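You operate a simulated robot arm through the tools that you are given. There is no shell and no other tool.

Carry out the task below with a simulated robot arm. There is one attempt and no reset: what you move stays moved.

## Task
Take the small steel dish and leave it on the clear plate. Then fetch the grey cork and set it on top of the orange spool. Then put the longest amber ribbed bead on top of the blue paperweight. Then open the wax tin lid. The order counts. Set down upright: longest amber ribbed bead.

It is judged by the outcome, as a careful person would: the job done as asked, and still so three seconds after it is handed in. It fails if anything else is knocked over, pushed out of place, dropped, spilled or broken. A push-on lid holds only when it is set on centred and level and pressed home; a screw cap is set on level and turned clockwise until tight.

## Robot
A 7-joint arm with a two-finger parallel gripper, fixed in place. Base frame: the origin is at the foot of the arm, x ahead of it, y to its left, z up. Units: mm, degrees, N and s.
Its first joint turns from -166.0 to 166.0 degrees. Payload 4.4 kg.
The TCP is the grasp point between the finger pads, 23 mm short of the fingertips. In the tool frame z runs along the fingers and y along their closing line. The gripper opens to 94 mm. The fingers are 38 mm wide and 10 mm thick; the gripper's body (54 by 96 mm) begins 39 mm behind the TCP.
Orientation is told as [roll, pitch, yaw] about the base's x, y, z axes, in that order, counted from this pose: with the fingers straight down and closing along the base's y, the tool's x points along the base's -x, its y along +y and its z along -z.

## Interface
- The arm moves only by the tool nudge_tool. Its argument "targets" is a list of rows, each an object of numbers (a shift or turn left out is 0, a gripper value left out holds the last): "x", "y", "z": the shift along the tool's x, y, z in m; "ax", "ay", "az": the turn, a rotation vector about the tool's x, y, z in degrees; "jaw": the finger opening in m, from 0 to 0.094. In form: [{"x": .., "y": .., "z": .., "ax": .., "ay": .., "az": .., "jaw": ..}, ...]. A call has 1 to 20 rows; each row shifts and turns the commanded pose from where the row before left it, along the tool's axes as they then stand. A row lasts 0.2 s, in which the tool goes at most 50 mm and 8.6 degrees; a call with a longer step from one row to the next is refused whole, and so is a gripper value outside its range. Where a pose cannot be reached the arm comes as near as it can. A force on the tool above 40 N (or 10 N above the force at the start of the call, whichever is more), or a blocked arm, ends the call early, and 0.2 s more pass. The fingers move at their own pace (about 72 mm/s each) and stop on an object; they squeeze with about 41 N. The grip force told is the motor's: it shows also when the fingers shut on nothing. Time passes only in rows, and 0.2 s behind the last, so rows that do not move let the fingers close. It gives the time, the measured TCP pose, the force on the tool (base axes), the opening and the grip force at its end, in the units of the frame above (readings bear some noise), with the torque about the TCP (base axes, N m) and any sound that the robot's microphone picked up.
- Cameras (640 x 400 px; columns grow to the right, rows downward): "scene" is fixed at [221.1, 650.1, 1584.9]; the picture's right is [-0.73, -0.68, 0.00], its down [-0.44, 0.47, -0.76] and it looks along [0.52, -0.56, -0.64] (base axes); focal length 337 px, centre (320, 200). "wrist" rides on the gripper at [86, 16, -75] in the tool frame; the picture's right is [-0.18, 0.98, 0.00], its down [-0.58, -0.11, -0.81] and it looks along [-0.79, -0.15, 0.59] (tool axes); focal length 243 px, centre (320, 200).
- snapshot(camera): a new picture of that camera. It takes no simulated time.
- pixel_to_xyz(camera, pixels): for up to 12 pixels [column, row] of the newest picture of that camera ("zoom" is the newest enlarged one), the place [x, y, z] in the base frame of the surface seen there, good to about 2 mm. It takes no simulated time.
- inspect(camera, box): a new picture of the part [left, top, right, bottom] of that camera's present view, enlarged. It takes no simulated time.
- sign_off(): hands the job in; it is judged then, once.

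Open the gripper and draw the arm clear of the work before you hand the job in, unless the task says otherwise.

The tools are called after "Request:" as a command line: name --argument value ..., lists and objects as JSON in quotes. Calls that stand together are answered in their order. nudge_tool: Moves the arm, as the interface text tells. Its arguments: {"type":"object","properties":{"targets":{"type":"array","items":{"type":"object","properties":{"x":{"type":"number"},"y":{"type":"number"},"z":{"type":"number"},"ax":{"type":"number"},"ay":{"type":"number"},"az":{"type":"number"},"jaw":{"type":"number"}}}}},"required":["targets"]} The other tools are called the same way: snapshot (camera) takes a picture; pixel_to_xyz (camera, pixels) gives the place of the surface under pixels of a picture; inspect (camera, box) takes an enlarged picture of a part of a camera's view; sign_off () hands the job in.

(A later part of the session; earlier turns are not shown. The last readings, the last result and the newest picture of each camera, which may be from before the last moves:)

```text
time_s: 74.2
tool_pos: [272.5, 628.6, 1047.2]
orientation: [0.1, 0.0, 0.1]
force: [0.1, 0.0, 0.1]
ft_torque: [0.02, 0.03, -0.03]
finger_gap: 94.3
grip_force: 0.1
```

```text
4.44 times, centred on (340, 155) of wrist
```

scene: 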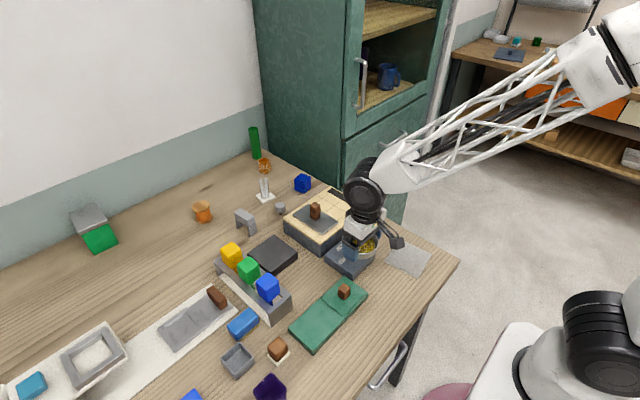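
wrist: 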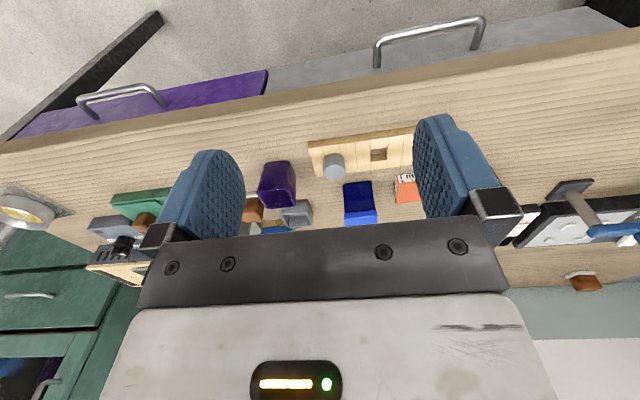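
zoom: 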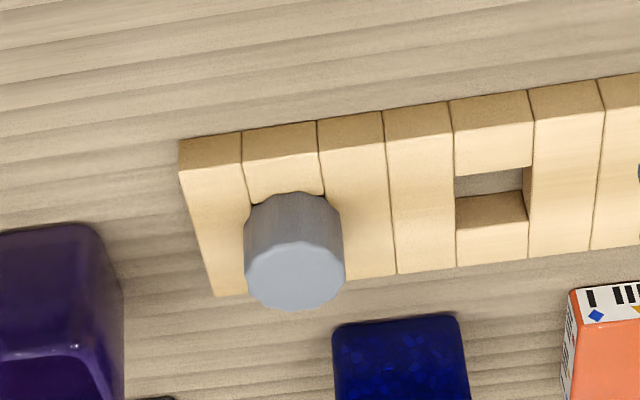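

B is a bluish-slate twin plugged into the board, while A at (849,158) is neutral grey and free: A is the grey cork. Now I test the arm's reach toward the spool (997, 336) at a safe height.

Request:
nudge_tool --targets '[{"z": -0.04}, {"z": -0.04}, {"x": -0.045, "y": -0.018}, {"x": -0.045, "y": -0.018}, {"x": -0.045, "y": -0.018}, {"x": -0.045, "y": -0.018}, {"x": -0.045, "y": -0.018}, {"x": -0.045, "y": -0.018}, {"x": -0.045, "y": -0.018}, {"x": -0.045, "y": -0.018}, {"x": -0.045, "y": -0.018}, {"x": -0.045, "y": -0.018}, {"x": -0.045, "y": -0.018}, {"x": -0.045, "y": -0.018}, {"x": -0.045, "y": -0.018}, {"x": -0.045, "y": -0.018}, {"x": -0.045, "y": -0.018}, {"x": -0.045, "y": -0.018}, {}]'

Request:
nudge_tool --targets '[{}, {}]'

Request:
snapshot --camera "scene"

```text
time_s: 78.2
tool_pos: [992.9, 346.8, 1128.0]
orientation: [0.0, 0.0, 0.1]
force: [0.6, 0.6, 0.1]
ft_torque: [-0.01, -0.02, -0.02]
finger_gap: 94.0
grip_force: 0.1
```

```text
time_s: 78.8
tool_pos: [992.6, 347.7, 1128.9]
orientation: [0.0, 0.0, 0.1]
force: [-0.2, -0.5, -0.1]
ft_torque: [0.01, 0.03, 0.03]
finger_gap: 94.1
grip_force: 0.0
```

```text
taken
```

scene: 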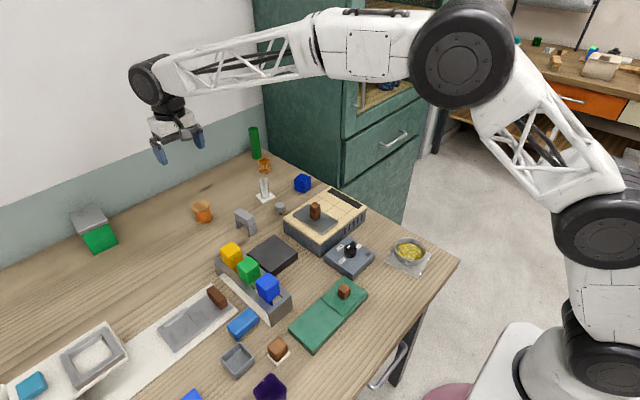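

Reached vertically there. I'll lower in stages to see if the arm still reaches with the tool vertical, staying above the spool (top ≈ 905).

Request:
nudge_tool --targets '[{"z": 0.03}, {"z": 0.03}, {"z": 0.03}, {"z": 0.03}, {}, {}]'

Request:
snapshot --camera "scene"

```text
time_s: 80.2
tool_pos: [993.7, 346.1, 1008.7]
orientation: [0.1, 0.0, 0.1]
force: [-0.5, -0.6, 0.2]
ft_torque: [-0.02, 0.01, 0.01]
finger_gap: 94.0
grip_force: 0.0
```

```text
taken
```

scene: 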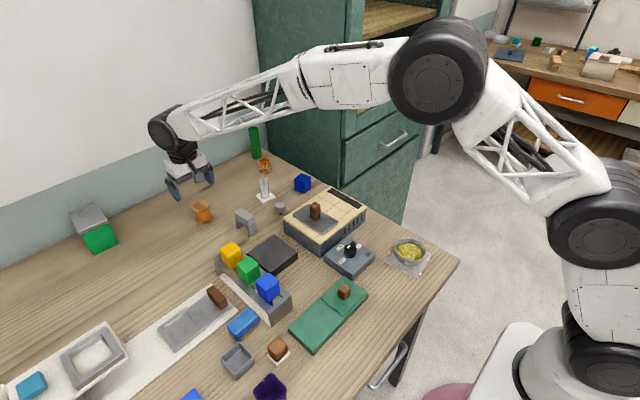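

Request:
nudge_tool --targets '[{"z": 0.025}, {"z": 0.025}, {}, {}]'

Request:
inspect --camera "scene" --box '[150, 150, 250, 240]'

Request:
snapshot --camera "wrist"

```text
time_s: 81.2
tool_pos: [994.3, 346.1, 957.7]
orientation: [0.1, 0.0, 0.0]
force: [-0.1, 0.7, 0.3]
ft_torque: [-0.02, 0.03, 0.0]
finger_gap: 94.0
grip_force: 0.0
```

```text
4.44 times, centred on (200, 195) of scene
```

zoom: 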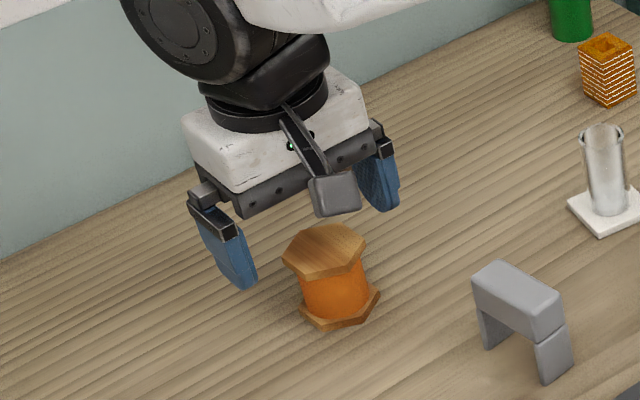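

```text
taken
```

wrist: 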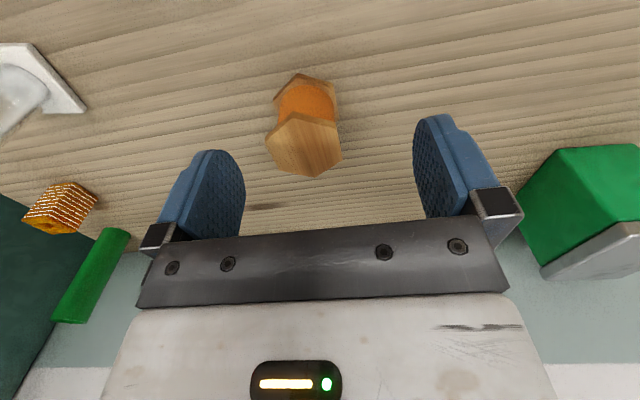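

Vertical reach is fine here. Measuring the spool's top flange from wrist ((270,130)–(340,170)) and scene.

Request:
pixel_to_xyz --camera "wrist" --pixels '[[304, 145], [290, 116], [336, 126], [338, 158], [308, 172], [278, 165], [270, 142], [320, 140], [290, 150]]'

Request:
pixel_to_xyz --camera "zoom" --pixels '[[325, 245], [285, 255], [308, 230], [345, 225], [365, 240], [352, 265], [305, 275], [320, 320]]'

```text
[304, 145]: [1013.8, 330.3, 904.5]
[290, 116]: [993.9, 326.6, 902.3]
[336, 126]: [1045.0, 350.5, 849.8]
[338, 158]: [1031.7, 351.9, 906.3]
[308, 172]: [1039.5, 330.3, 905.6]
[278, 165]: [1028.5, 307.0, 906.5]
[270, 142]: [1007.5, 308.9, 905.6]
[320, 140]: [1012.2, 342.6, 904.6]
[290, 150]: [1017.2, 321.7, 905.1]
```

```text
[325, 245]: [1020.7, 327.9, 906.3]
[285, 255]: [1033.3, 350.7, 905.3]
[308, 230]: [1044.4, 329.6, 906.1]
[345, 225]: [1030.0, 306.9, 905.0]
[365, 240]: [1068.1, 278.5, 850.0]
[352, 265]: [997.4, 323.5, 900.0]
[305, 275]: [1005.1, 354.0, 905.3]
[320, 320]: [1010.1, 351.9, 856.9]
```

Spool top centre ≈ (1018, 330), z ≈ 905. Testing that position at this height.

Request:
nudge_tool --targets '[{"x": -0.024, "y": -0.016}, {}, {}]'

Request:
nudge_tool --targets '[{"z": 0.012}, {"z": 0.006}, {}, {}]'

Request:
snapshot --camera "wrist"

```text
time_s: 82.0
tool_pos: [1018.5, 328.6, 959.0]
orientation: [-0.1, 0.0, 0.1]
force: [-0.1, 0.3, 0.3]
ft_torque: [0.03, 0.02, 0.0]
finger_gap: 94.0
grip_force: 0.1
```

```text
time_s: 83.0
tool_pos: [1020.2, 329.6, 940.2]
orientation: [0.0, 0.0, 0.2]
force: [-0.7, 0.2, -0.2]
ft_torque: [0.0, -0.01, 0.0]
finger_gap: 93.9
grip_force: 0.1
```

```text
taken
```

wrist: 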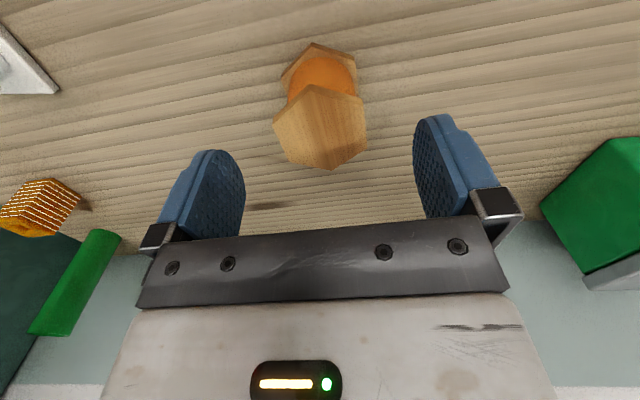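

Vertical placement at the spool is feasible. Raising, then measuring the cork and its neighbours.

Request:
nudge_tool --targets '[{"z": -0.03}, {"z": -0.04}, {"z": -0.04}, {"z": -0.04}, {}]'

Request:
inspect --camera "scene" --box '[255, 185, 315, 235]'

Request:
pixel_to_xyz --camera "zoom" --pixels '[[282, 165], [250, 170], [318, 170], [282, 145], [282, 185], [285, 220], [290, 245], [310, 275], [315, 300], [315, 390], [470, 180], [400, 230]]'

```text
time_s: 84.2
tool_pos: [1021.5, 328.0, 1091.2]
orientation: [0.0, 0.0, 0.1]
force: [0.2, -0.6, 0.2]
ft_torque: [0.02, -0.04, 0.01]
finger_gap: 93.9
grip_force: 0.0
```

```text
8.00 times, centred on (285, 210) of scene
```

zoom: 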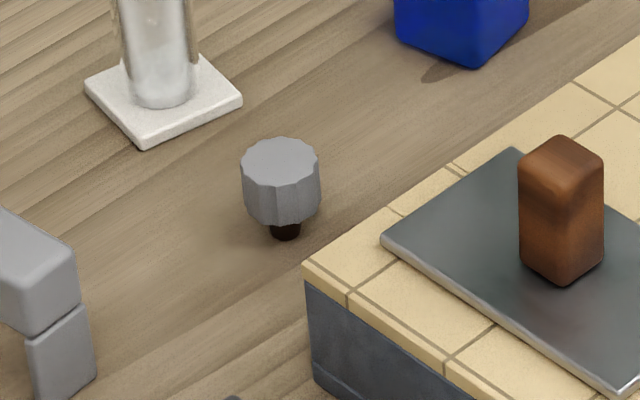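

```text
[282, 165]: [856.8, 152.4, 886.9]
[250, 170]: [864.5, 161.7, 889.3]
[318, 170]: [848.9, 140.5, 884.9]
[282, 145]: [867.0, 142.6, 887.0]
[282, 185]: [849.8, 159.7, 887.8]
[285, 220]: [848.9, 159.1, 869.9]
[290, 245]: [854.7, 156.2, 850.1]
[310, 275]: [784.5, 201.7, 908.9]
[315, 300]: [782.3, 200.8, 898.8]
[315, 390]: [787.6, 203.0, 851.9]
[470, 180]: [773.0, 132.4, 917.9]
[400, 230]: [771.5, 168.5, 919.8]
```

Cork centre ≈ (857, 151), top 887, kiln wall at x ≈ 787. I'll go above it, then yaw −45° so the camera arm stays clear of the kiln.

Request:
nudge_tool --targets '[{"x": 0.027, "y": -0.0295}, {"x": 0.027, "y": -0.0295}, {"x": 0.027, "y": -0.0295}, {"x": 0.027, "y": -0.0295}, {"x": 0.027, "y": -0.0295}, {"x": 0.027, "y": -0.0295}, {"az": 7.5, "jaw": 0.07}, {"az": 7.5}, {"az": 7.5}, {"az": 7.5}, {"az": 7.5}, {"az": 7.5}, {}, {}]'

Request:
snapshot --camera "wrist"

Request:
inspect --camera "scene" --box '[240, 150, 340, 240]'

```text
time_s: 87.2
tool_pos: [857.7, 152.6, 1087.2]
orientation: [0.0, 0.0, -44.9]
force: [0.2, 1.0, 0.5]
ft_torque: [0.02, 0.0, -0.02]
finger_gap: 70.0
grip_force: 0.1
```

```text
taken
```

wrist: 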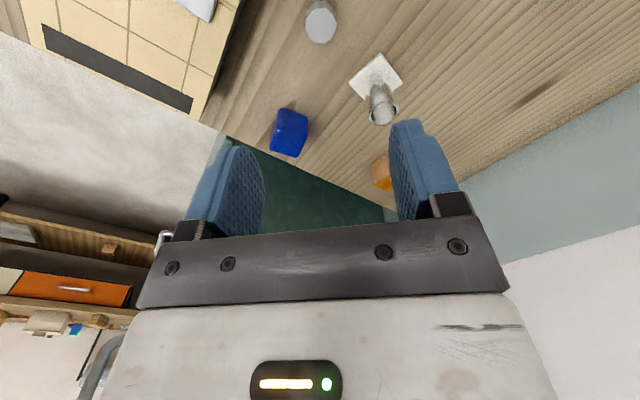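

```text
4.44 times, centred on (290, 195) of scene
```

zoom: 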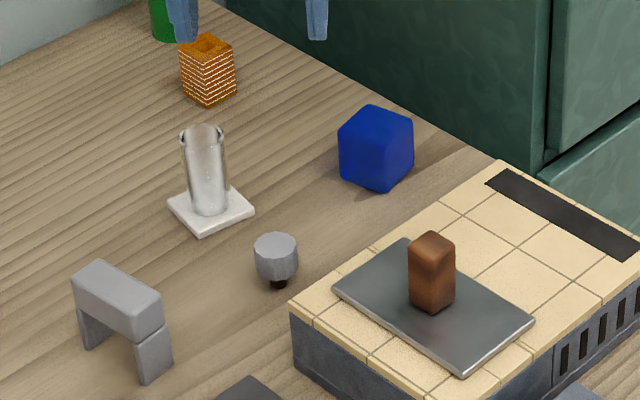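

Refining the cork's position from wrist pixels around (320, 22).

Request:
pixel_to_xyz --camera "wrist" --pixels '[[320, 28], [308, 26], [334, 24], [321, 40], [320, 15], [312, 38], [330, 37], [310, 18], [331, 16]]'

Request:
inspect --camera "wrist" --box '[280, 0, 360, 60]'

```text
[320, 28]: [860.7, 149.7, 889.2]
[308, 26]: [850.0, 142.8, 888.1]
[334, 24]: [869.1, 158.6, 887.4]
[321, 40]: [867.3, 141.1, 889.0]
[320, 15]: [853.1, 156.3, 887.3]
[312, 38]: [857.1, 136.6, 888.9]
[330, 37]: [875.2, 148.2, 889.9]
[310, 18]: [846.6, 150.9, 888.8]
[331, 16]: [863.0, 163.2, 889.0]
```

```text
6.67 times, centred on (320, 30) of wrist
```

zoom: 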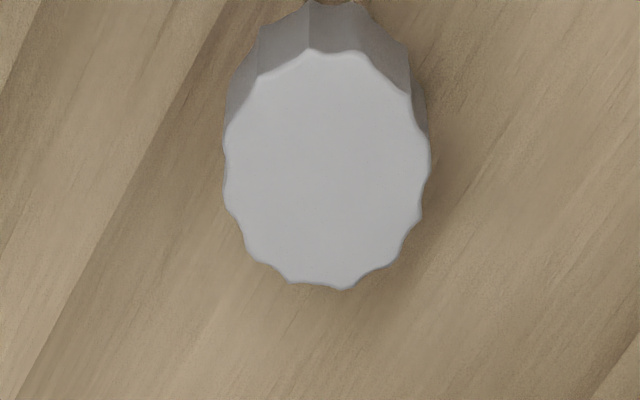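

Cork centre ≈ (859.5, 151). Small correction and descend most of the way.

Request:
nudge_tool --targets '[{"x": -0.0024}, {"z": 0.035}, {"z": 0.035}, {"z": 0.035}, {"z": 0.035}, {"z": 0.02}, {}, {}]'

Request:
snapshot --camera "wrist"

Request:
inspect --camera "scene" --box '[240, 160, 340, 240]'

```text
time_s: 89.0
tool_pos: [858.8, 147.3, 927.8]
orientation: [0.0, 0.0, -44.9]
force: [0.5, 0.0, -0.4]
ft_torque: [0.0, -0.01, -0.03]
finger_gap: 70.1
grip_force: 0.0
```

```text
taken
```

wrist: 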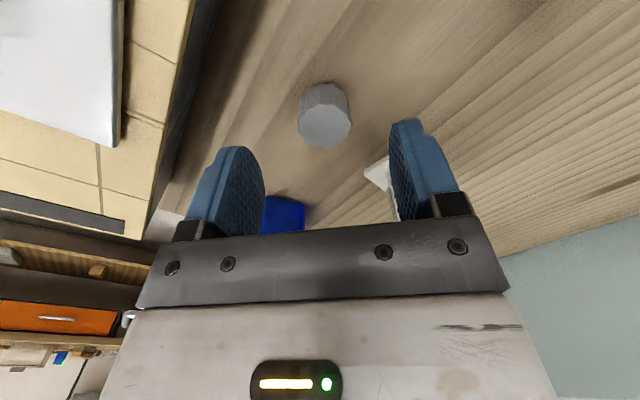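

```text
5.00 times, centred on (290, 200) of scene
```

zoom: 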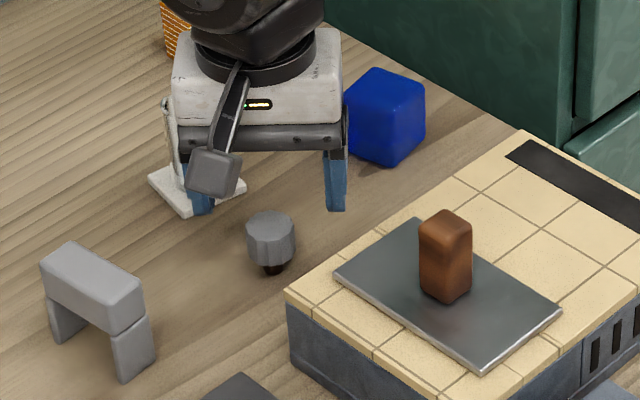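

Checking the clearance of the +y finger against the tube stand (white base).

Request:
pixel_to_xyz --camera "zoom" --pixels '[[150, 178], [180, 213], [243, 182], [225, 165], [205, 205], [170, 140], [270, 225], [250, 230], [292, 228]]'

Request:
pixel_to_xyz --camera "wrist" --pixels '[[323, 125], [302, 118], [348, 118], [325, 145], [305, 135], [345, 135], [366, 170], [384, 160], [380, 190]]'

```text
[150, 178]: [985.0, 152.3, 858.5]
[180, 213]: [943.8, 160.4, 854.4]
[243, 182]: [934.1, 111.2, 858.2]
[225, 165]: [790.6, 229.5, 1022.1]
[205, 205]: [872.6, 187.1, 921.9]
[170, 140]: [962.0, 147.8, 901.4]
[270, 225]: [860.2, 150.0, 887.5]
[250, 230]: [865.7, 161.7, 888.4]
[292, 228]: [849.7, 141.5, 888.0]
```

```text
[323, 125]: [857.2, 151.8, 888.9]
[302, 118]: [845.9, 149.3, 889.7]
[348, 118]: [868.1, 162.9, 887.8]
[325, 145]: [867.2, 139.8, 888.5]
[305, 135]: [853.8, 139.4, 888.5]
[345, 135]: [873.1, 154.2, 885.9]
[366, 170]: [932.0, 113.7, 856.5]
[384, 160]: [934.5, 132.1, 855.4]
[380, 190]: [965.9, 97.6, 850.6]
```

Clear by ~35 mm. Correcting by ~3 mm and descending to 880, then gripping.

Request:
nudge_tool --targets '[{"x": 0.001, "y": 0.0025}, {"z": 0.016}, {"z": 0.016}, {"z": 0.015}, {}, {}]'

Request:
inspect --camera "scene" --box '[240, 160, 340, 240]'

Request:
snapshot --camera "wrist"

```text
time_s: 90.4
tool_pos: [859.8, 151.9, 880.3]
orientation: [0.0, 0.0, -44.9]
force: [-1.1, -0.1, -0.3]
ft_torque: [-0.04, 0.02, 0.0]
finger_gap: 70.0
grip_force: 0.1
```

```text
5.00 times, centred on (290, 200) of scene
```

zoom: 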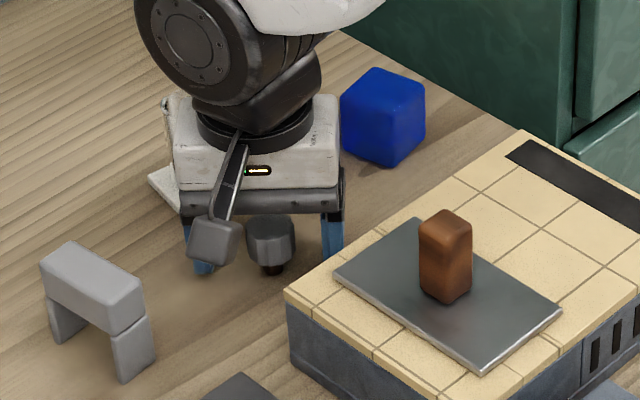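

```text
taken
```

wrist: 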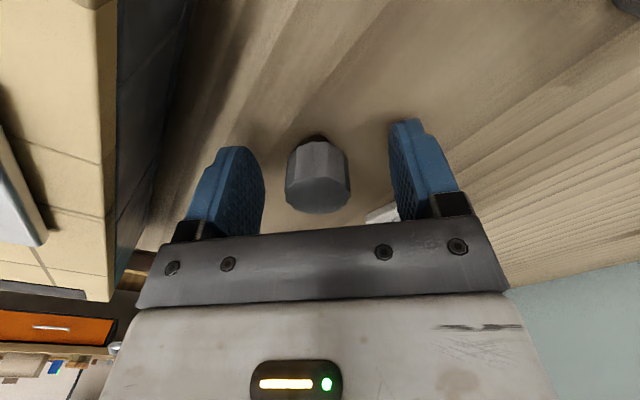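

TCP projects to (320,181) and the cork is at (317,~190): well centred. Closing.

Request:
nudge_tool --targets '[{"jaw": 0.0}, {}, {}, {}, {}]'

Request:
nudge_tool --targets '[{"z": -0.003}, {"z": -0.004}, {"z": -0.006}, {}]'

Request:
inspect --camera "scene" --box '[240, 160, 340, 240]'

Request:
snapshot --camera "wrist"

```text
time_s: 91.6
tool_pos: [860.4, 152.8, 880.7]
orientation: [-0.1, 0.0, -44.9]
force: [0.1, 0.6, 0.8]
ft_torque: [-0.01, -0.01, 0.03]
finger_gap: 27.6
grip_force: 41.6
```

```text
time_s: 92.6
tool_pos: [860.8, 152.8, 894.9]
orientation: [0.0, -0.1, -45.0]
force: [-0.1, -0.1, 0.3]
ft_torque: [-0.01, -0.01, 0.02]
finger_gap: 27.8
grip_force: 41.2
```

```text
5.00 times, centred on (290, 200) of scene
```

zoom: 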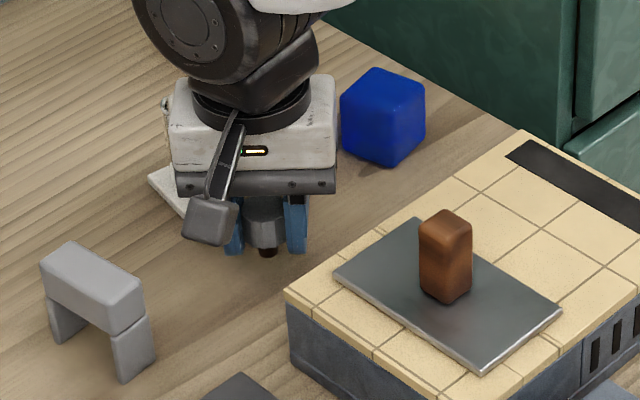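

```text
taken
```

wrist: 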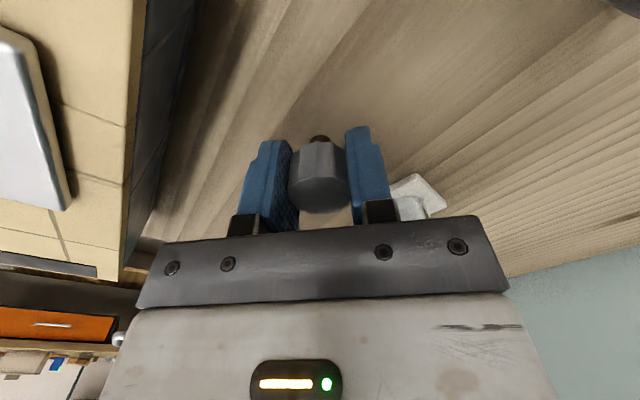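

Cork is held (27.7 mm). Lifting to ~1010 and carrying over to the spool.

Request:
nudge_tool --targets '[{"z": -0.01}, {"z": -0.015}, {"z": -0.02}, {"z": -0.02}, {"z": -0.02}, {"z": -0.02}, {"z": -0.01}, {"y": 0.01, "x": 0.0006}, {"y": 0.02, "x": 0.0012}, {"y": 0.025, "x": 0.0015}, {"y": 0.025, "x": 0.0015}, {"y": 0.025, "x": 0.0015}, {"y": 0.025, "x": 0.0015}, {"y": 0.025, "x": 0.0015}, {"y": 0.025, "x": 0.0015}, {"y": 0.025, "x": 0.0015}, {"y": 0.02, "x": 0.0012}, {"y": 0.012, "x": 0.0006}, {}, {}]'

Request:
snapshot --camera "wrist"

Request:
inspect --camera "scene" --box '[160, 150, 260, 240]'

```text
time_s: 96.8
tool_pos: [1018.2, 330.8, 1008.3]
orientation: [0.0, 0.1, -44.9]
force: [-0.3, -0.1, -0.3]
ft_torque: [0.0, -0.03, -0.01]
finger_gap: 27.7
grip_force: 40.8
```

```text
taken
```

wrist: 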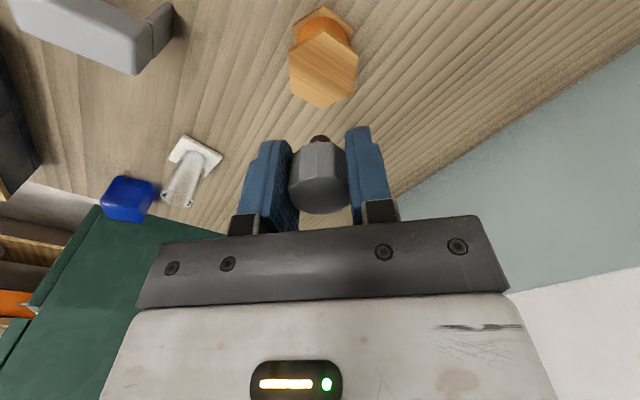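

```text
4.44 times, centred on (210, 195) of scene
```

zoom: 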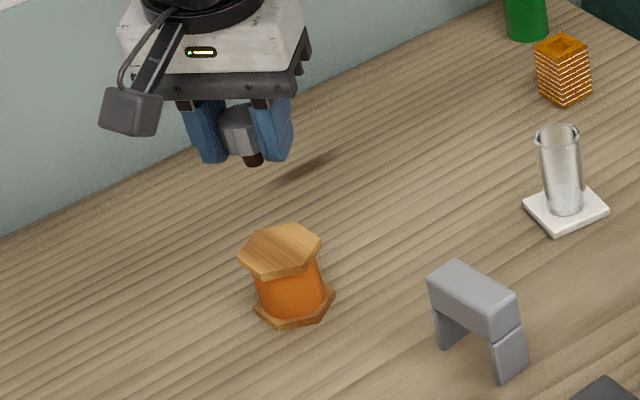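

Re-measuring the spool's top from this view.

Request:
pixel_to_xyz --camera "wrist" --pixels '[[323, 68], [292, 55], [290, 87], [323, 104], [354, 88], [355, 56], [323, 34]]'

Request:
pixel_to_xyz --camera "zoom" --pixels '[[280, 248], [241, 252], [258, 232], [300, 226], [319, 240], [305, 268], [256, 272]]'

```text
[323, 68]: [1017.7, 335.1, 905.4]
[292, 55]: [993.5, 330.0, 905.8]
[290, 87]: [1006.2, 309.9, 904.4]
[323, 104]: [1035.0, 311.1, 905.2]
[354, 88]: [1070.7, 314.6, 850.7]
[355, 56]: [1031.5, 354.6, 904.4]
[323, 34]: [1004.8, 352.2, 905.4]
```

```text
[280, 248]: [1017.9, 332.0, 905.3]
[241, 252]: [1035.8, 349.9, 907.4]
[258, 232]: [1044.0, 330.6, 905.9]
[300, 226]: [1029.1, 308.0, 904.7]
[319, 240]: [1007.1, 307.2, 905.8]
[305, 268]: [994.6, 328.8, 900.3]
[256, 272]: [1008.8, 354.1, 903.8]
```

Spool centre (1019, 331) matches the TCP. Lowering to ~940, then gently.

Request:
nudge_tool --targets '[{"z": 0.012}, {"z": 0.015}, {"z": 0.015}, {"z": 0.013}, {"z": 0.008}, {"z": 0.004}, {}, {}]'

Request:
inspect --camera "scene" --box '[170, 170, 240, 230]'

Request:
snapshot --camera "wrist"

```text
time_s: 98.6
tool_pos: [1017.0, 329.2, 943.3]
orientation: [-0.1, 0.0, -45.0]
force: [0.8, 0.9, -0.3]
ft_torque: [-0.01, 0.01, -0.02]
finger_gap: 27.4
grip_force: 41.2
```

```text
6.67 times, centred on (205, 200) of scene
```

zoom: 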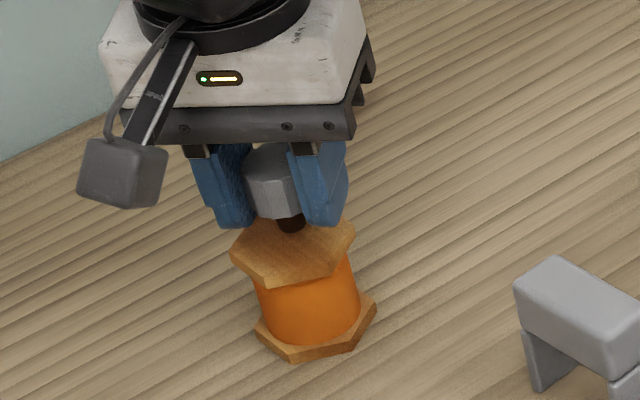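

```text
taken
```

wrist: 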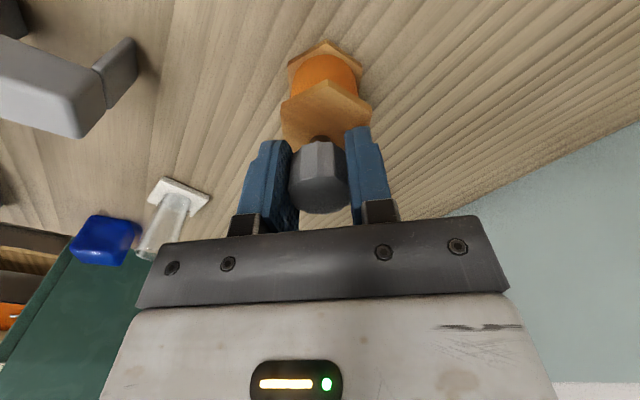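

Checking where the stem is relative to the hex centre.

Request:
pixel_to_xyz --camera "zoom" --pixels '[[290, 222], [285, 226], [299, 222], [275, 165], [293, 250], [233, 250], [352, 238], [265, 275], [330, 268], [300, 258]]'

Request:
inspect --camera "wrist" --box '[270, 60, 380, 220]'

```text
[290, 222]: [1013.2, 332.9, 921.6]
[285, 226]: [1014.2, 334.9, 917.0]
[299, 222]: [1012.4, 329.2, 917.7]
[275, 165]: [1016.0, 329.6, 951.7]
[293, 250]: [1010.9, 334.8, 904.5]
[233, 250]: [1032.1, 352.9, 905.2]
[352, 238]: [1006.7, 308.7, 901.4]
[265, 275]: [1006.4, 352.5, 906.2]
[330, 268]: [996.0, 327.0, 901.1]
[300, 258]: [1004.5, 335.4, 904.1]
```

```text
2.50 times, centred on (325, 140) of wrist
```

zoom: 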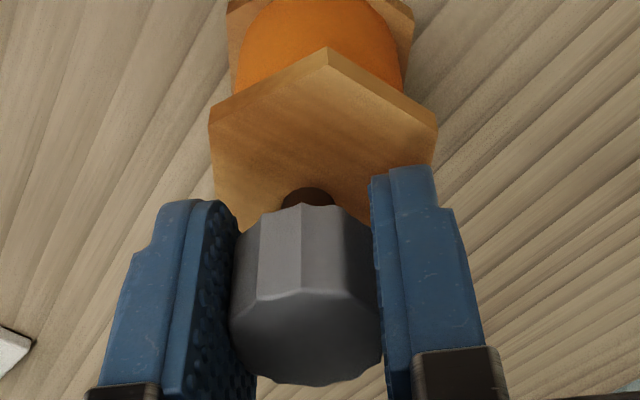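

Stem axis ≈ (1017, 329); hex centre (1019, 331). Shift 2.8 mm along tool y, then lower slowly till contact.

Request:
nudge_tool --targets '[{"y": 0.0028}, {"z": 0.002}, {"z": 0.002}, {"z": 0.001}, {}, {}]'

Request:
nudge_tool --targets '[{"z": 0.001}, {}, {}]'

Request:
nudge_tool --targets '[{"z": 0.0007}, {}, {}]'

```text
time_s: 100.0
tool_pos: [1019.8, 332.5, 938.4]
orientation: [0.0, 0.0, -44.8]
force: [-0.6, -0.1, -1.0]
ft_torque: [-0.03, -0.02, 0.01]
finger_gap: 27.5
grip_force: 41.4
```

```text
time_s: 100.8
tool_pos: [1020.1, 333.8, 936.2]
orientation: [-0.1, 0.1, -44.9]
force: [-0.6, -0.3, 0.4]
ft_torque: [0.01, 0.01, 0.0]
finger_gap: 27.8
grip_force: 41.3
```

```text
time_s: 101.6
tool_pos: [1018.8, 331.6, 935.5]
orientation: [0.0, -0.1, -44.9]
force: [-0.3, -0.9, -0.7]
ft_torque: [-0.02, -0.03, -0.02]
finger_gap: 27.7
grip_force: 41.0
```

Not in contact yet; continuing in 0.7 mm steps.

Request:
nudge_tool --targets '[{"z": 0.0007}, {}, {}]'

Request:
nudge_tool --targets '[{"z": 0.0007}, {}, {}]'

Request:
nudge_tool --targets '[{"z": 0.0006}, {}, {}]'

Request:
inspect --camera "scene" --box '[170, 170, 240, 230]'

```text
time_s: 102.4
tool_pos: [1018.8, 330.6, 935.4]
orientation: [0.0, 0.0, -45.0]
force: [0.0, 0.3, -0.4]
ft_torque: [0.01, -0.01, 0.02]
finger_gap: 27.6
grip_force: 41.0
```

```text
time_s: 103.2
tool_pos: [1019.3, 334.4, 934.9]
orientation: [0.0, 0.0, -44.9]
force: [0.8, -1.0, 2.1]
ft_torque: [-0.02, 0.0, 0.0]
finger_gap: 27.3
grip_force: 41.1
```

```text
time_s: 104.0
tool_pos: [1018.9, 332.0, 934.7]
orientation: [0.1, 0.0, -44.9]
force: [-0.1, 0.7, 14.2]
ft_torque: [0.0, -0.02, -0.03]
finger_gap: 27.9
grip_force: 40.8
```

```text
6.67 times, centred on (205, 200) of scene
```

zoom: 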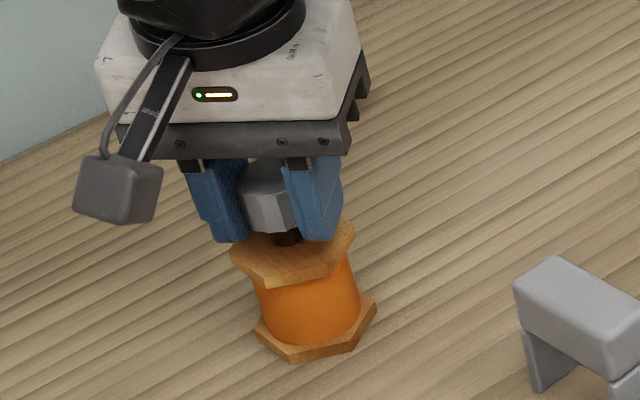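

Contact 14 N. Relieve slightly and open gradually.

Request:
nudge_tool --targets '[{"z": -0.0004}, {}, {"jaw": 0.032}, {"jaw": 0.04}, {"jaw": 0.055}, {"jaw": 0.07}, {}, {}]'

Request:
inspect --camera "scene" --box '[170, 170, 240, 230]'

Request:
snapshot --camera "wrist"

```text
time_s: 105.8
tool_pos: [1019.9, 333.2, 934.7]
orientation: [0.1, 0.0, -44.9]
force: [-0.1, -0.4, 0.3]
ft_torque: [0.0, 0.02, -0.02]
finger_gap: 70.2
grip_force: 0.0
```

```text
6.67 times, centred on (205, 200) of scene
```

zoom: 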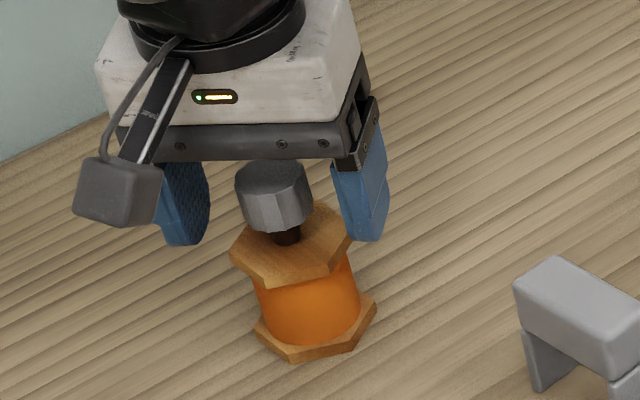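

```text
taken
```

wrist: 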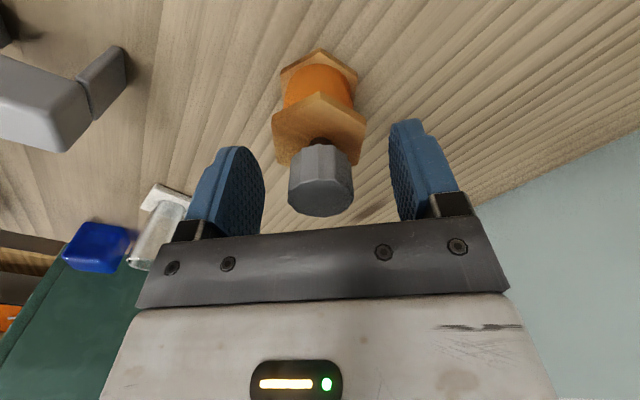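

Cork stands upright on the spool. Retreating straight up.

Request:
nudge_tool --targets '[{"z": -0.006}, {"z": -0.015}, {"z": -0.03}, {"z": -0.04}, {"z": -0.04}, {"z": -0.03}, {}]'

Request:
inspect --camera "scene" --box '[170, 160, 240, 230]'

Request:
inspect --camera "scene" --box '[240, 145, 320, 200]'

Request:
pixel_to_xyz --camera "zoom" --pixels '[[200, 110], [230, 130], [190, 115], [205, 95], [150, 125], [170, 140], [500, 260], [460, 270], [500, 240], [540, 260], [505, 285], [500, 320]]'

```text
time_s: 107.4
tool_pos: [1019.2, 331.1, 1094.0]
orientation: [0.1, 0.0, -45.0]
force: [-0.1, 0.6, 0.4]
ft_torque: [-0.01, 0.01, 0.01]
finger_gap: 70.0
grip_force: 0.0
```

```text
5.71 times, centred on (205, 195) of scene
```

zoom: 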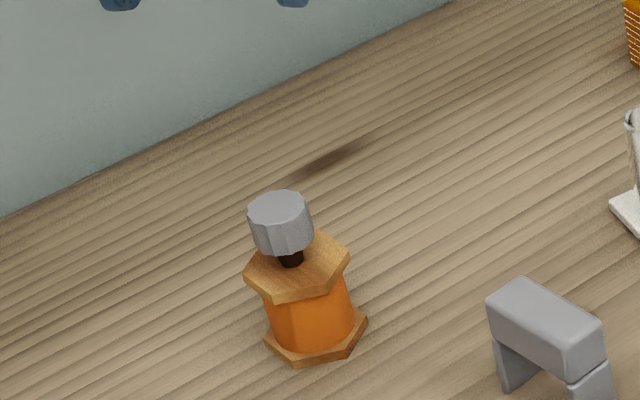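

```text
7.27 times, centred on (280, 172) of scene
```

zoom: 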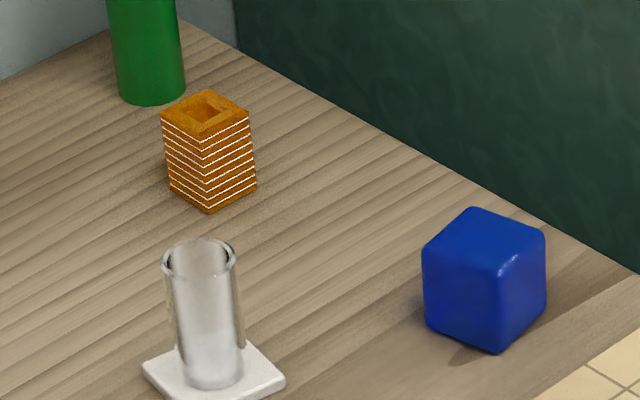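

```text
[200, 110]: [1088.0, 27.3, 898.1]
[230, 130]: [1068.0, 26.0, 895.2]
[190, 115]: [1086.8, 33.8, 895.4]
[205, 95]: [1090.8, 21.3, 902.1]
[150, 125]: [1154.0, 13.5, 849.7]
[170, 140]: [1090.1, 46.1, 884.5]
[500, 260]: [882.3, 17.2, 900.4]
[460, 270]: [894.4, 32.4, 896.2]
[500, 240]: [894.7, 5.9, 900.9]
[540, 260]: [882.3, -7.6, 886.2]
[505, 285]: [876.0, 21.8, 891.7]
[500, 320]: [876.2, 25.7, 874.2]
```

Cork stands well. Next the bead (centre ≈ (1088, 28), top ≈ 901). Turn yaw back to 0 and move above it.

Request:
nudge_tool --targets '[{"az": -7.5}, {"az": -7.5}, {"az": -7.5}, {"az": -7.5}, {"az": -7.5}, {"az": -7.5}, {"y": -0.04, "x": -0.005}, {"y": -0.04, "x": -0.005}, {"y": -0.04, "x": -0.005}, {"y": -0.04, "x": -0.005}, {"y": -0.04, "x": -0.005}, {"y": -0.04, "x": -0.005}, {"y": -0.03, "x": -0.005}, {"y": -0.03, "x": -0.005}, {}, {}]'

Request:
snapshot --camera "wrist"

Request:
snapshot --camera "scene"

```text
time_s: 110.8
tool_pos: [1060.4, 30.4, 1097.3]
orientation: [0.0, 0.0, 0.1]
force: [0.1, -1.3, 0.2]
ft_torque: [0.0, 0.0, 0.03]
finger_gap: 70.1
grip_force: 0.0
```

```text
taken
```

wrist: 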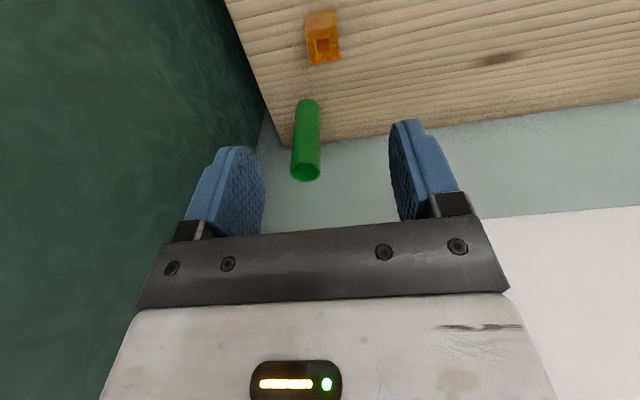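

```text
taken
```

scene: 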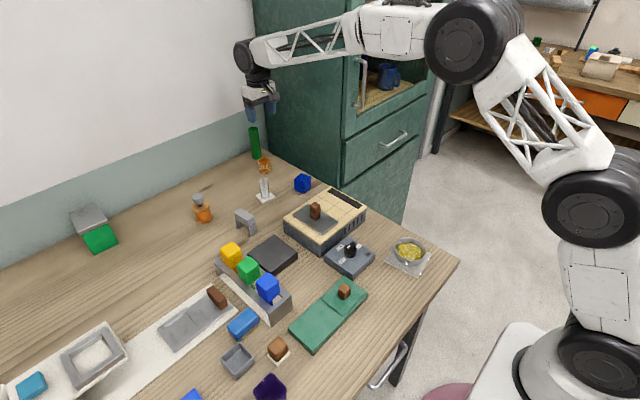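

Measuring the bead (wrist (305–340, 10–65)) and the cabinet's side wall for arm clearance.

Request:
pixel_to_xyz --camera "wrist" --pixels '[[310, 38], [338, 34], [341, 58], [312, 62], [325, 38], [307, 16], [334, 12], [325, 58], [322, 25], [200, 60], [240, 90], [306, 170]]'

Request:
pixel_to_xyz --camera "scene" --pixels '[[320, 100], [342, 100], [342, 140], [300, 60], [280, 130], [340, 40], [330, 160], [246, 160]]'

Request:
inspect --camera "wrist" --box '[280, 0, 370, 70]'

```text
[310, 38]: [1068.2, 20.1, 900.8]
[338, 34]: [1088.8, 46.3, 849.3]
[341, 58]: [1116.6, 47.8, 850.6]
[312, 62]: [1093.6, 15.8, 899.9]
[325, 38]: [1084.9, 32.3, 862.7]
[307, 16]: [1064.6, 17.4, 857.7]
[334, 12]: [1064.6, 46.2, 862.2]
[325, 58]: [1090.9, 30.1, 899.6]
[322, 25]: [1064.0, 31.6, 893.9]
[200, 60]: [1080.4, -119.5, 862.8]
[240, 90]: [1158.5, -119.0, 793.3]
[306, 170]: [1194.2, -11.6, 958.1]
```

```text
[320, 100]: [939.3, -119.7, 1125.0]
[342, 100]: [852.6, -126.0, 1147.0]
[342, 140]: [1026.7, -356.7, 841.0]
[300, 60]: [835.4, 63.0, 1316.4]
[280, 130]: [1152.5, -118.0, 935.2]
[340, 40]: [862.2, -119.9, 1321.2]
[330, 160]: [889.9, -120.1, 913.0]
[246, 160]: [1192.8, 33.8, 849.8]
```

```text
5.71 times, centred on (325, 35) of wrist
```

zoom: 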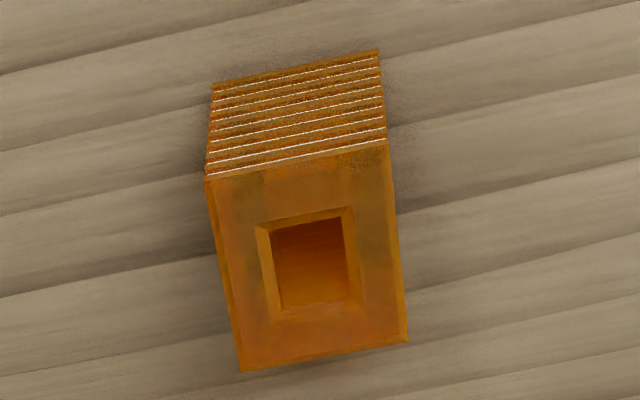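

Bead ≈ 31×31×51 mm, aligned with base axes, centre ≈ (1079, 31). The cabinet wall at y = −120 is clear. Align and descend partly, checking that the arm still reaches.

Request:
nudge_tool --targets '[{"x": -0.019}, {"z": 0.035}, {"z": 0.035}, {"z": 0.035}, {"z": 0.03}, {}, {}]'

Request:
snapshot --camera "wrist"

Request:
inspect --camera "scene" --box '[220, 100, 320, 190]'

```text
time_s: 112.4
tool_pos: [1080.9, 32.4, 959.0]
orientation: [0.1, -0.1, 0.1]
force: [0.2, 0.8, 0.7]
ft_torque: [-0.02, 0.01, -0.03]
finger_gap: 70.1
grip_force: 0.1
```

```text
taken
```

wrist: 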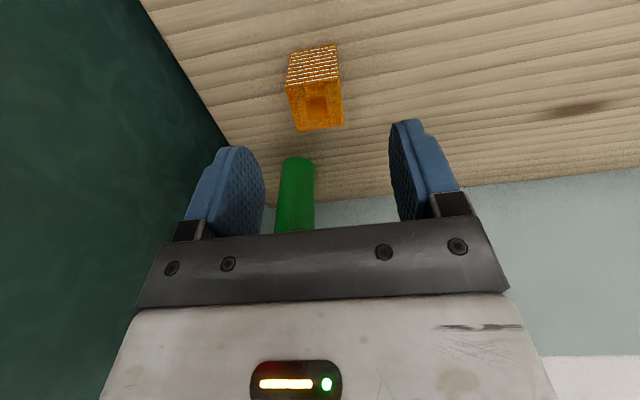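

```text
4.44 times, centred on (270, 145) of scene
```

zoom: 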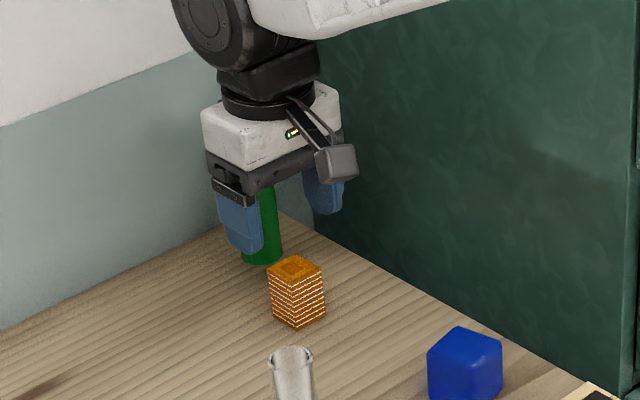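

Refining the bead's top outline from this nearer view.

Request:
pixel_to_xyz --camera "wrist" --pixels '[[290, 90], [338, 84], [341, 124], [299, 128], [295, 110], [338, 105], [318, 126], [313, 88]]'

Request:
inspect --camera "wrist" --box '[270, 30, 370, 140]'

```text
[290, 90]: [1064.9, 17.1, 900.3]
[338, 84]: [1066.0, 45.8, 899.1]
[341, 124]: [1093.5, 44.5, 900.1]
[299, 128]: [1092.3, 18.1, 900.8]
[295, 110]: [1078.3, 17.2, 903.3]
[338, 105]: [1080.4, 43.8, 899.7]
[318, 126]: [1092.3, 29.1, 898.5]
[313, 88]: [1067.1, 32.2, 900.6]
```

```text
3.64 times, centred on (320, 85) of wrist
```

zoom: 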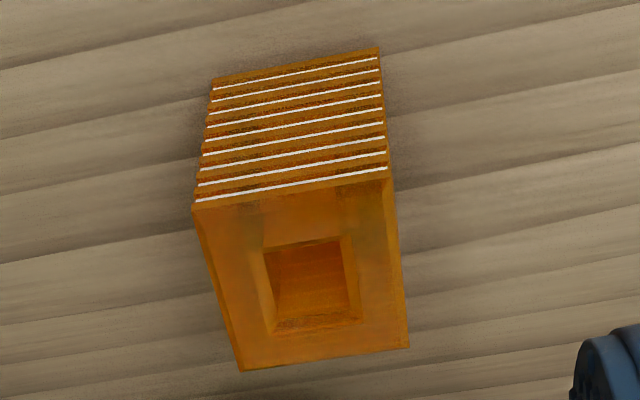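

Bead centre (1079, 31) confirmed and fingers (gap 70) straddle it. Descending to ≈ 892.

Request:
nudge_tool --targets '[{"x": 0.0015, "y": -0.001, "z": 0.01}, {"z": 0.02}, {"z": 0.02}, {"z": 0.015}, {"z": 0.002}, {}, {}]'

Request:
snapshot --camera "wrist"

Request:
inspect --camera "scene" --box '[220, 120, 320, 200]'

```text
time_s: 114.0
tool_pos: [1077.0, 31.4, 895.3]
orientation: [0.0, -0.1, 0.1]
force: [-1.0, 0.2, 0.4]
ft_torque: [0.02, -0.03, 0.02]
finger_gap: 70.2
grip_force: 0.1
```

```text
taken
```

wrist: 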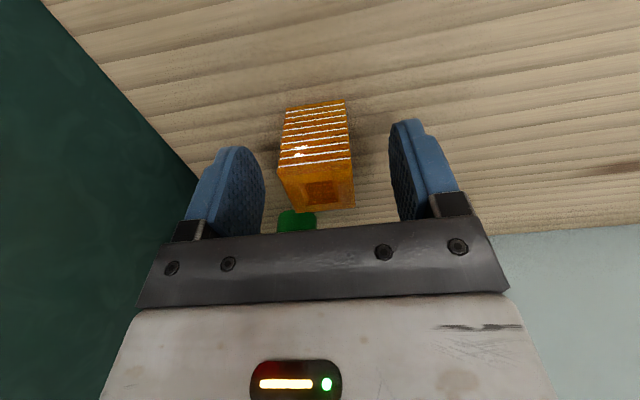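

```text
5.00 times, centred on (270, 160) of scene
```

zoom: 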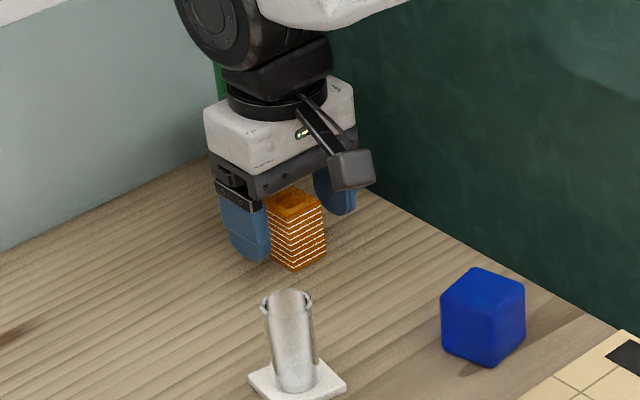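

Reached (1077, 31.4, 895). Closing on the bead.

Request:
nudge_tool --targets '[{"jaw": 0.0}, {}, {}, {}, {}]'

Request:
nudge_tool --targets '[{"z": -0.003}, {"z": -0.005}, {"z": -0.008}, {}]'

Request:
snapshot --camera "wrist"

Request:
inspect --camera "scene" --box '[220, 120, 320, 200]'

```text
time_s: 115.2
tool_pos: [1078.4, 30.4, 895.6]
orientation: [0.1, 0.1, 0.3]
force: [0.2, 1.0, 0.8]
ft_torque: [0.01, 0.0, 0.0]
finger_gap: 31.7
grip_force: 40.4
```

```text
time_s: 116.2
tool_pos: [1077.8, 31.9, 909.4]
orientation: [0.0, 0.0, 0.1]
force: [0.7, -1.2, 0.2]
ft_torque: [-0.02, -0.04, -0.02]
finger_gap: 31.3
grip_force: 40.7
```

```text
taken
```

wrist: 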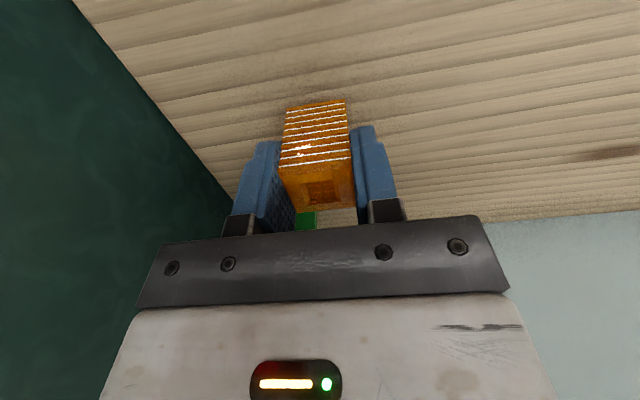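

```text
5.00 times, centred on (270, 160) of scene
```

zoom: 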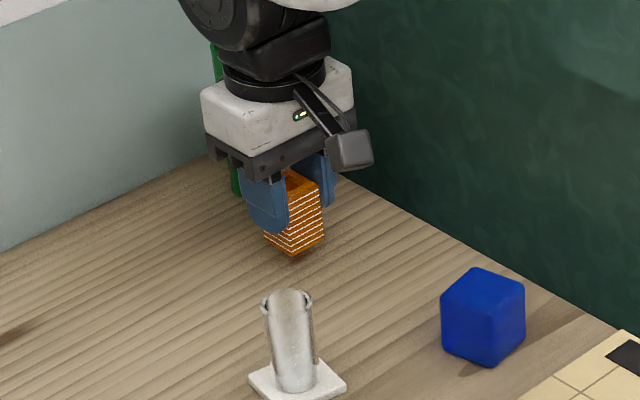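

Bead held at 31.5 mm. Lifting to ~1030 and moving back over toward the blue paperweight.

Request:
nudge_tool --targets '[{"z": -0.012}, {"z": -0.02}, {"z": -0.025}, {"z": -0.025}, {"z": -0.025}, {"z": -0.015}, {"x": 0.01}, {"x": 0.02}, {"x": 0.025}, {"x": 0.025}, {"x": 0.025}, {"x": 0.025}, {"x": 0.02}, {"x": 0.015, "y": -0.005}, {"x": 0.01, "y": -0.01}, {}, {}]'

Request:
snapshot --camera "wrist"

Request:
inspect --camera "scene" --box '[260, 140, 350, 210]'

```text
time_s: 119.8
tool_pos: [904.8, 16.2, 1033.1]
orientation: [0.0, 0.0, 0.2]
force: [0.1, -2.0, -1.3]
ft_torque: [-0.04, -0.02, 0.0]
finger_gap: 31.5
grip_force: 40.5
```

```text
taken
```

wrist: 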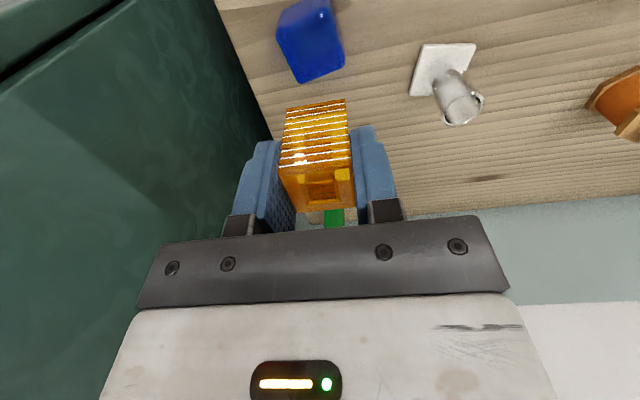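

```text
5.71 times, centred on (305, 175) of scene
```

zoom: 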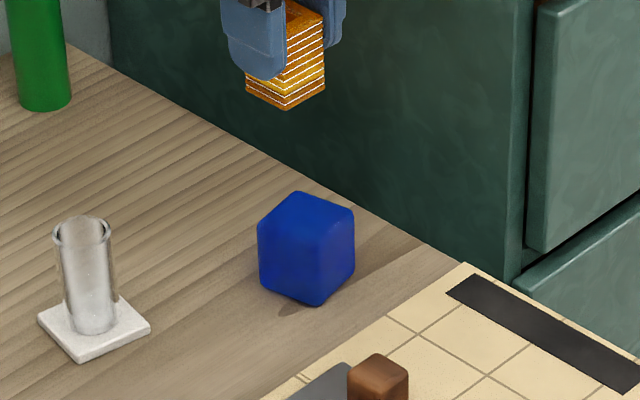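

Measuring the paperweight's top face from both views.

Request:
pixel_to_xyz --camera "zoom" --pixels '[[306, 215], [280, 215], [300, 197], [340, 210], [318, 232], [265, 222], [350, 212], [320, 240], [306, 230], [290, 205], [330, 220], [300, 270]]'

Request:
pixel_to_xyz --camera "wrist" --pixels '[[312, 55], [290, 50], [340, 62], [300, 78], [330, 30], [320, 70], [300, 40], [325, 45], [284, 40], [342, 45], [328, 20], [305, 65]]'

Request:
inspect --camera "wrist" --box '[265, 0, 365, 90]'

```text
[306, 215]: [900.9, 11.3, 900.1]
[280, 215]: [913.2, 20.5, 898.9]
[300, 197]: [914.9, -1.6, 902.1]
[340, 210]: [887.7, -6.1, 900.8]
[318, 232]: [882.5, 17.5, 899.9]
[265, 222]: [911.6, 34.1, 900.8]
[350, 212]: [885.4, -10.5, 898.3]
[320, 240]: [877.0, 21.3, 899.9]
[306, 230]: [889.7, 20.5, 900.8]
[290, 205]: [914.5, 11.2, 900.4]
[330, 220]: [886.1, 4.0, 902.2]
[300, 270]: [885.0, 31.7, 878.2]
```

```text
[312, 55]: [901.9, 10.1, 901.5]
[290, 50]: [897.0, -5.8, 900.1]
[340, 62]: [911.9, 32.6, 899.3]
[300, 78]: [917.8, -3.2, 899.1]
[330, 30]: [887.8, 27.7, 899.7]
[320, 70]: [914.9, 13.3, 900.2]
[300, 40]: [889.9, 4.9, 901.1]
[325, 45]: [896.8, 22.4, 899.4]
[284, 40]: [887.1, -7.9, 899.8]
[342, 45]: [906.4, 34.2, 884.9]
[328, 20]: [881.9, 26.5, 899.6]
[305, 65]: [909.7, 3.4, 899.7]
```

```text
4.44 times, centred on (315, 45) of wrist
```

zoom: 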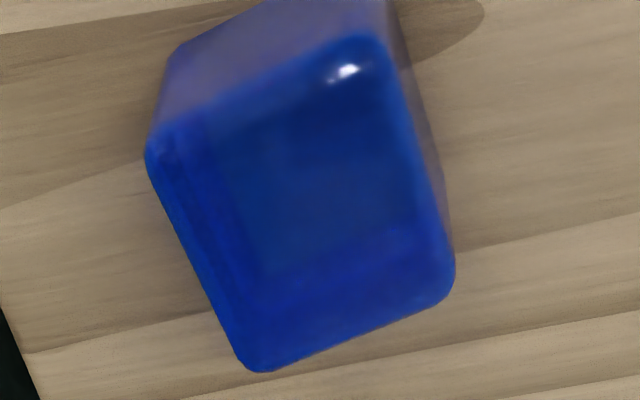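

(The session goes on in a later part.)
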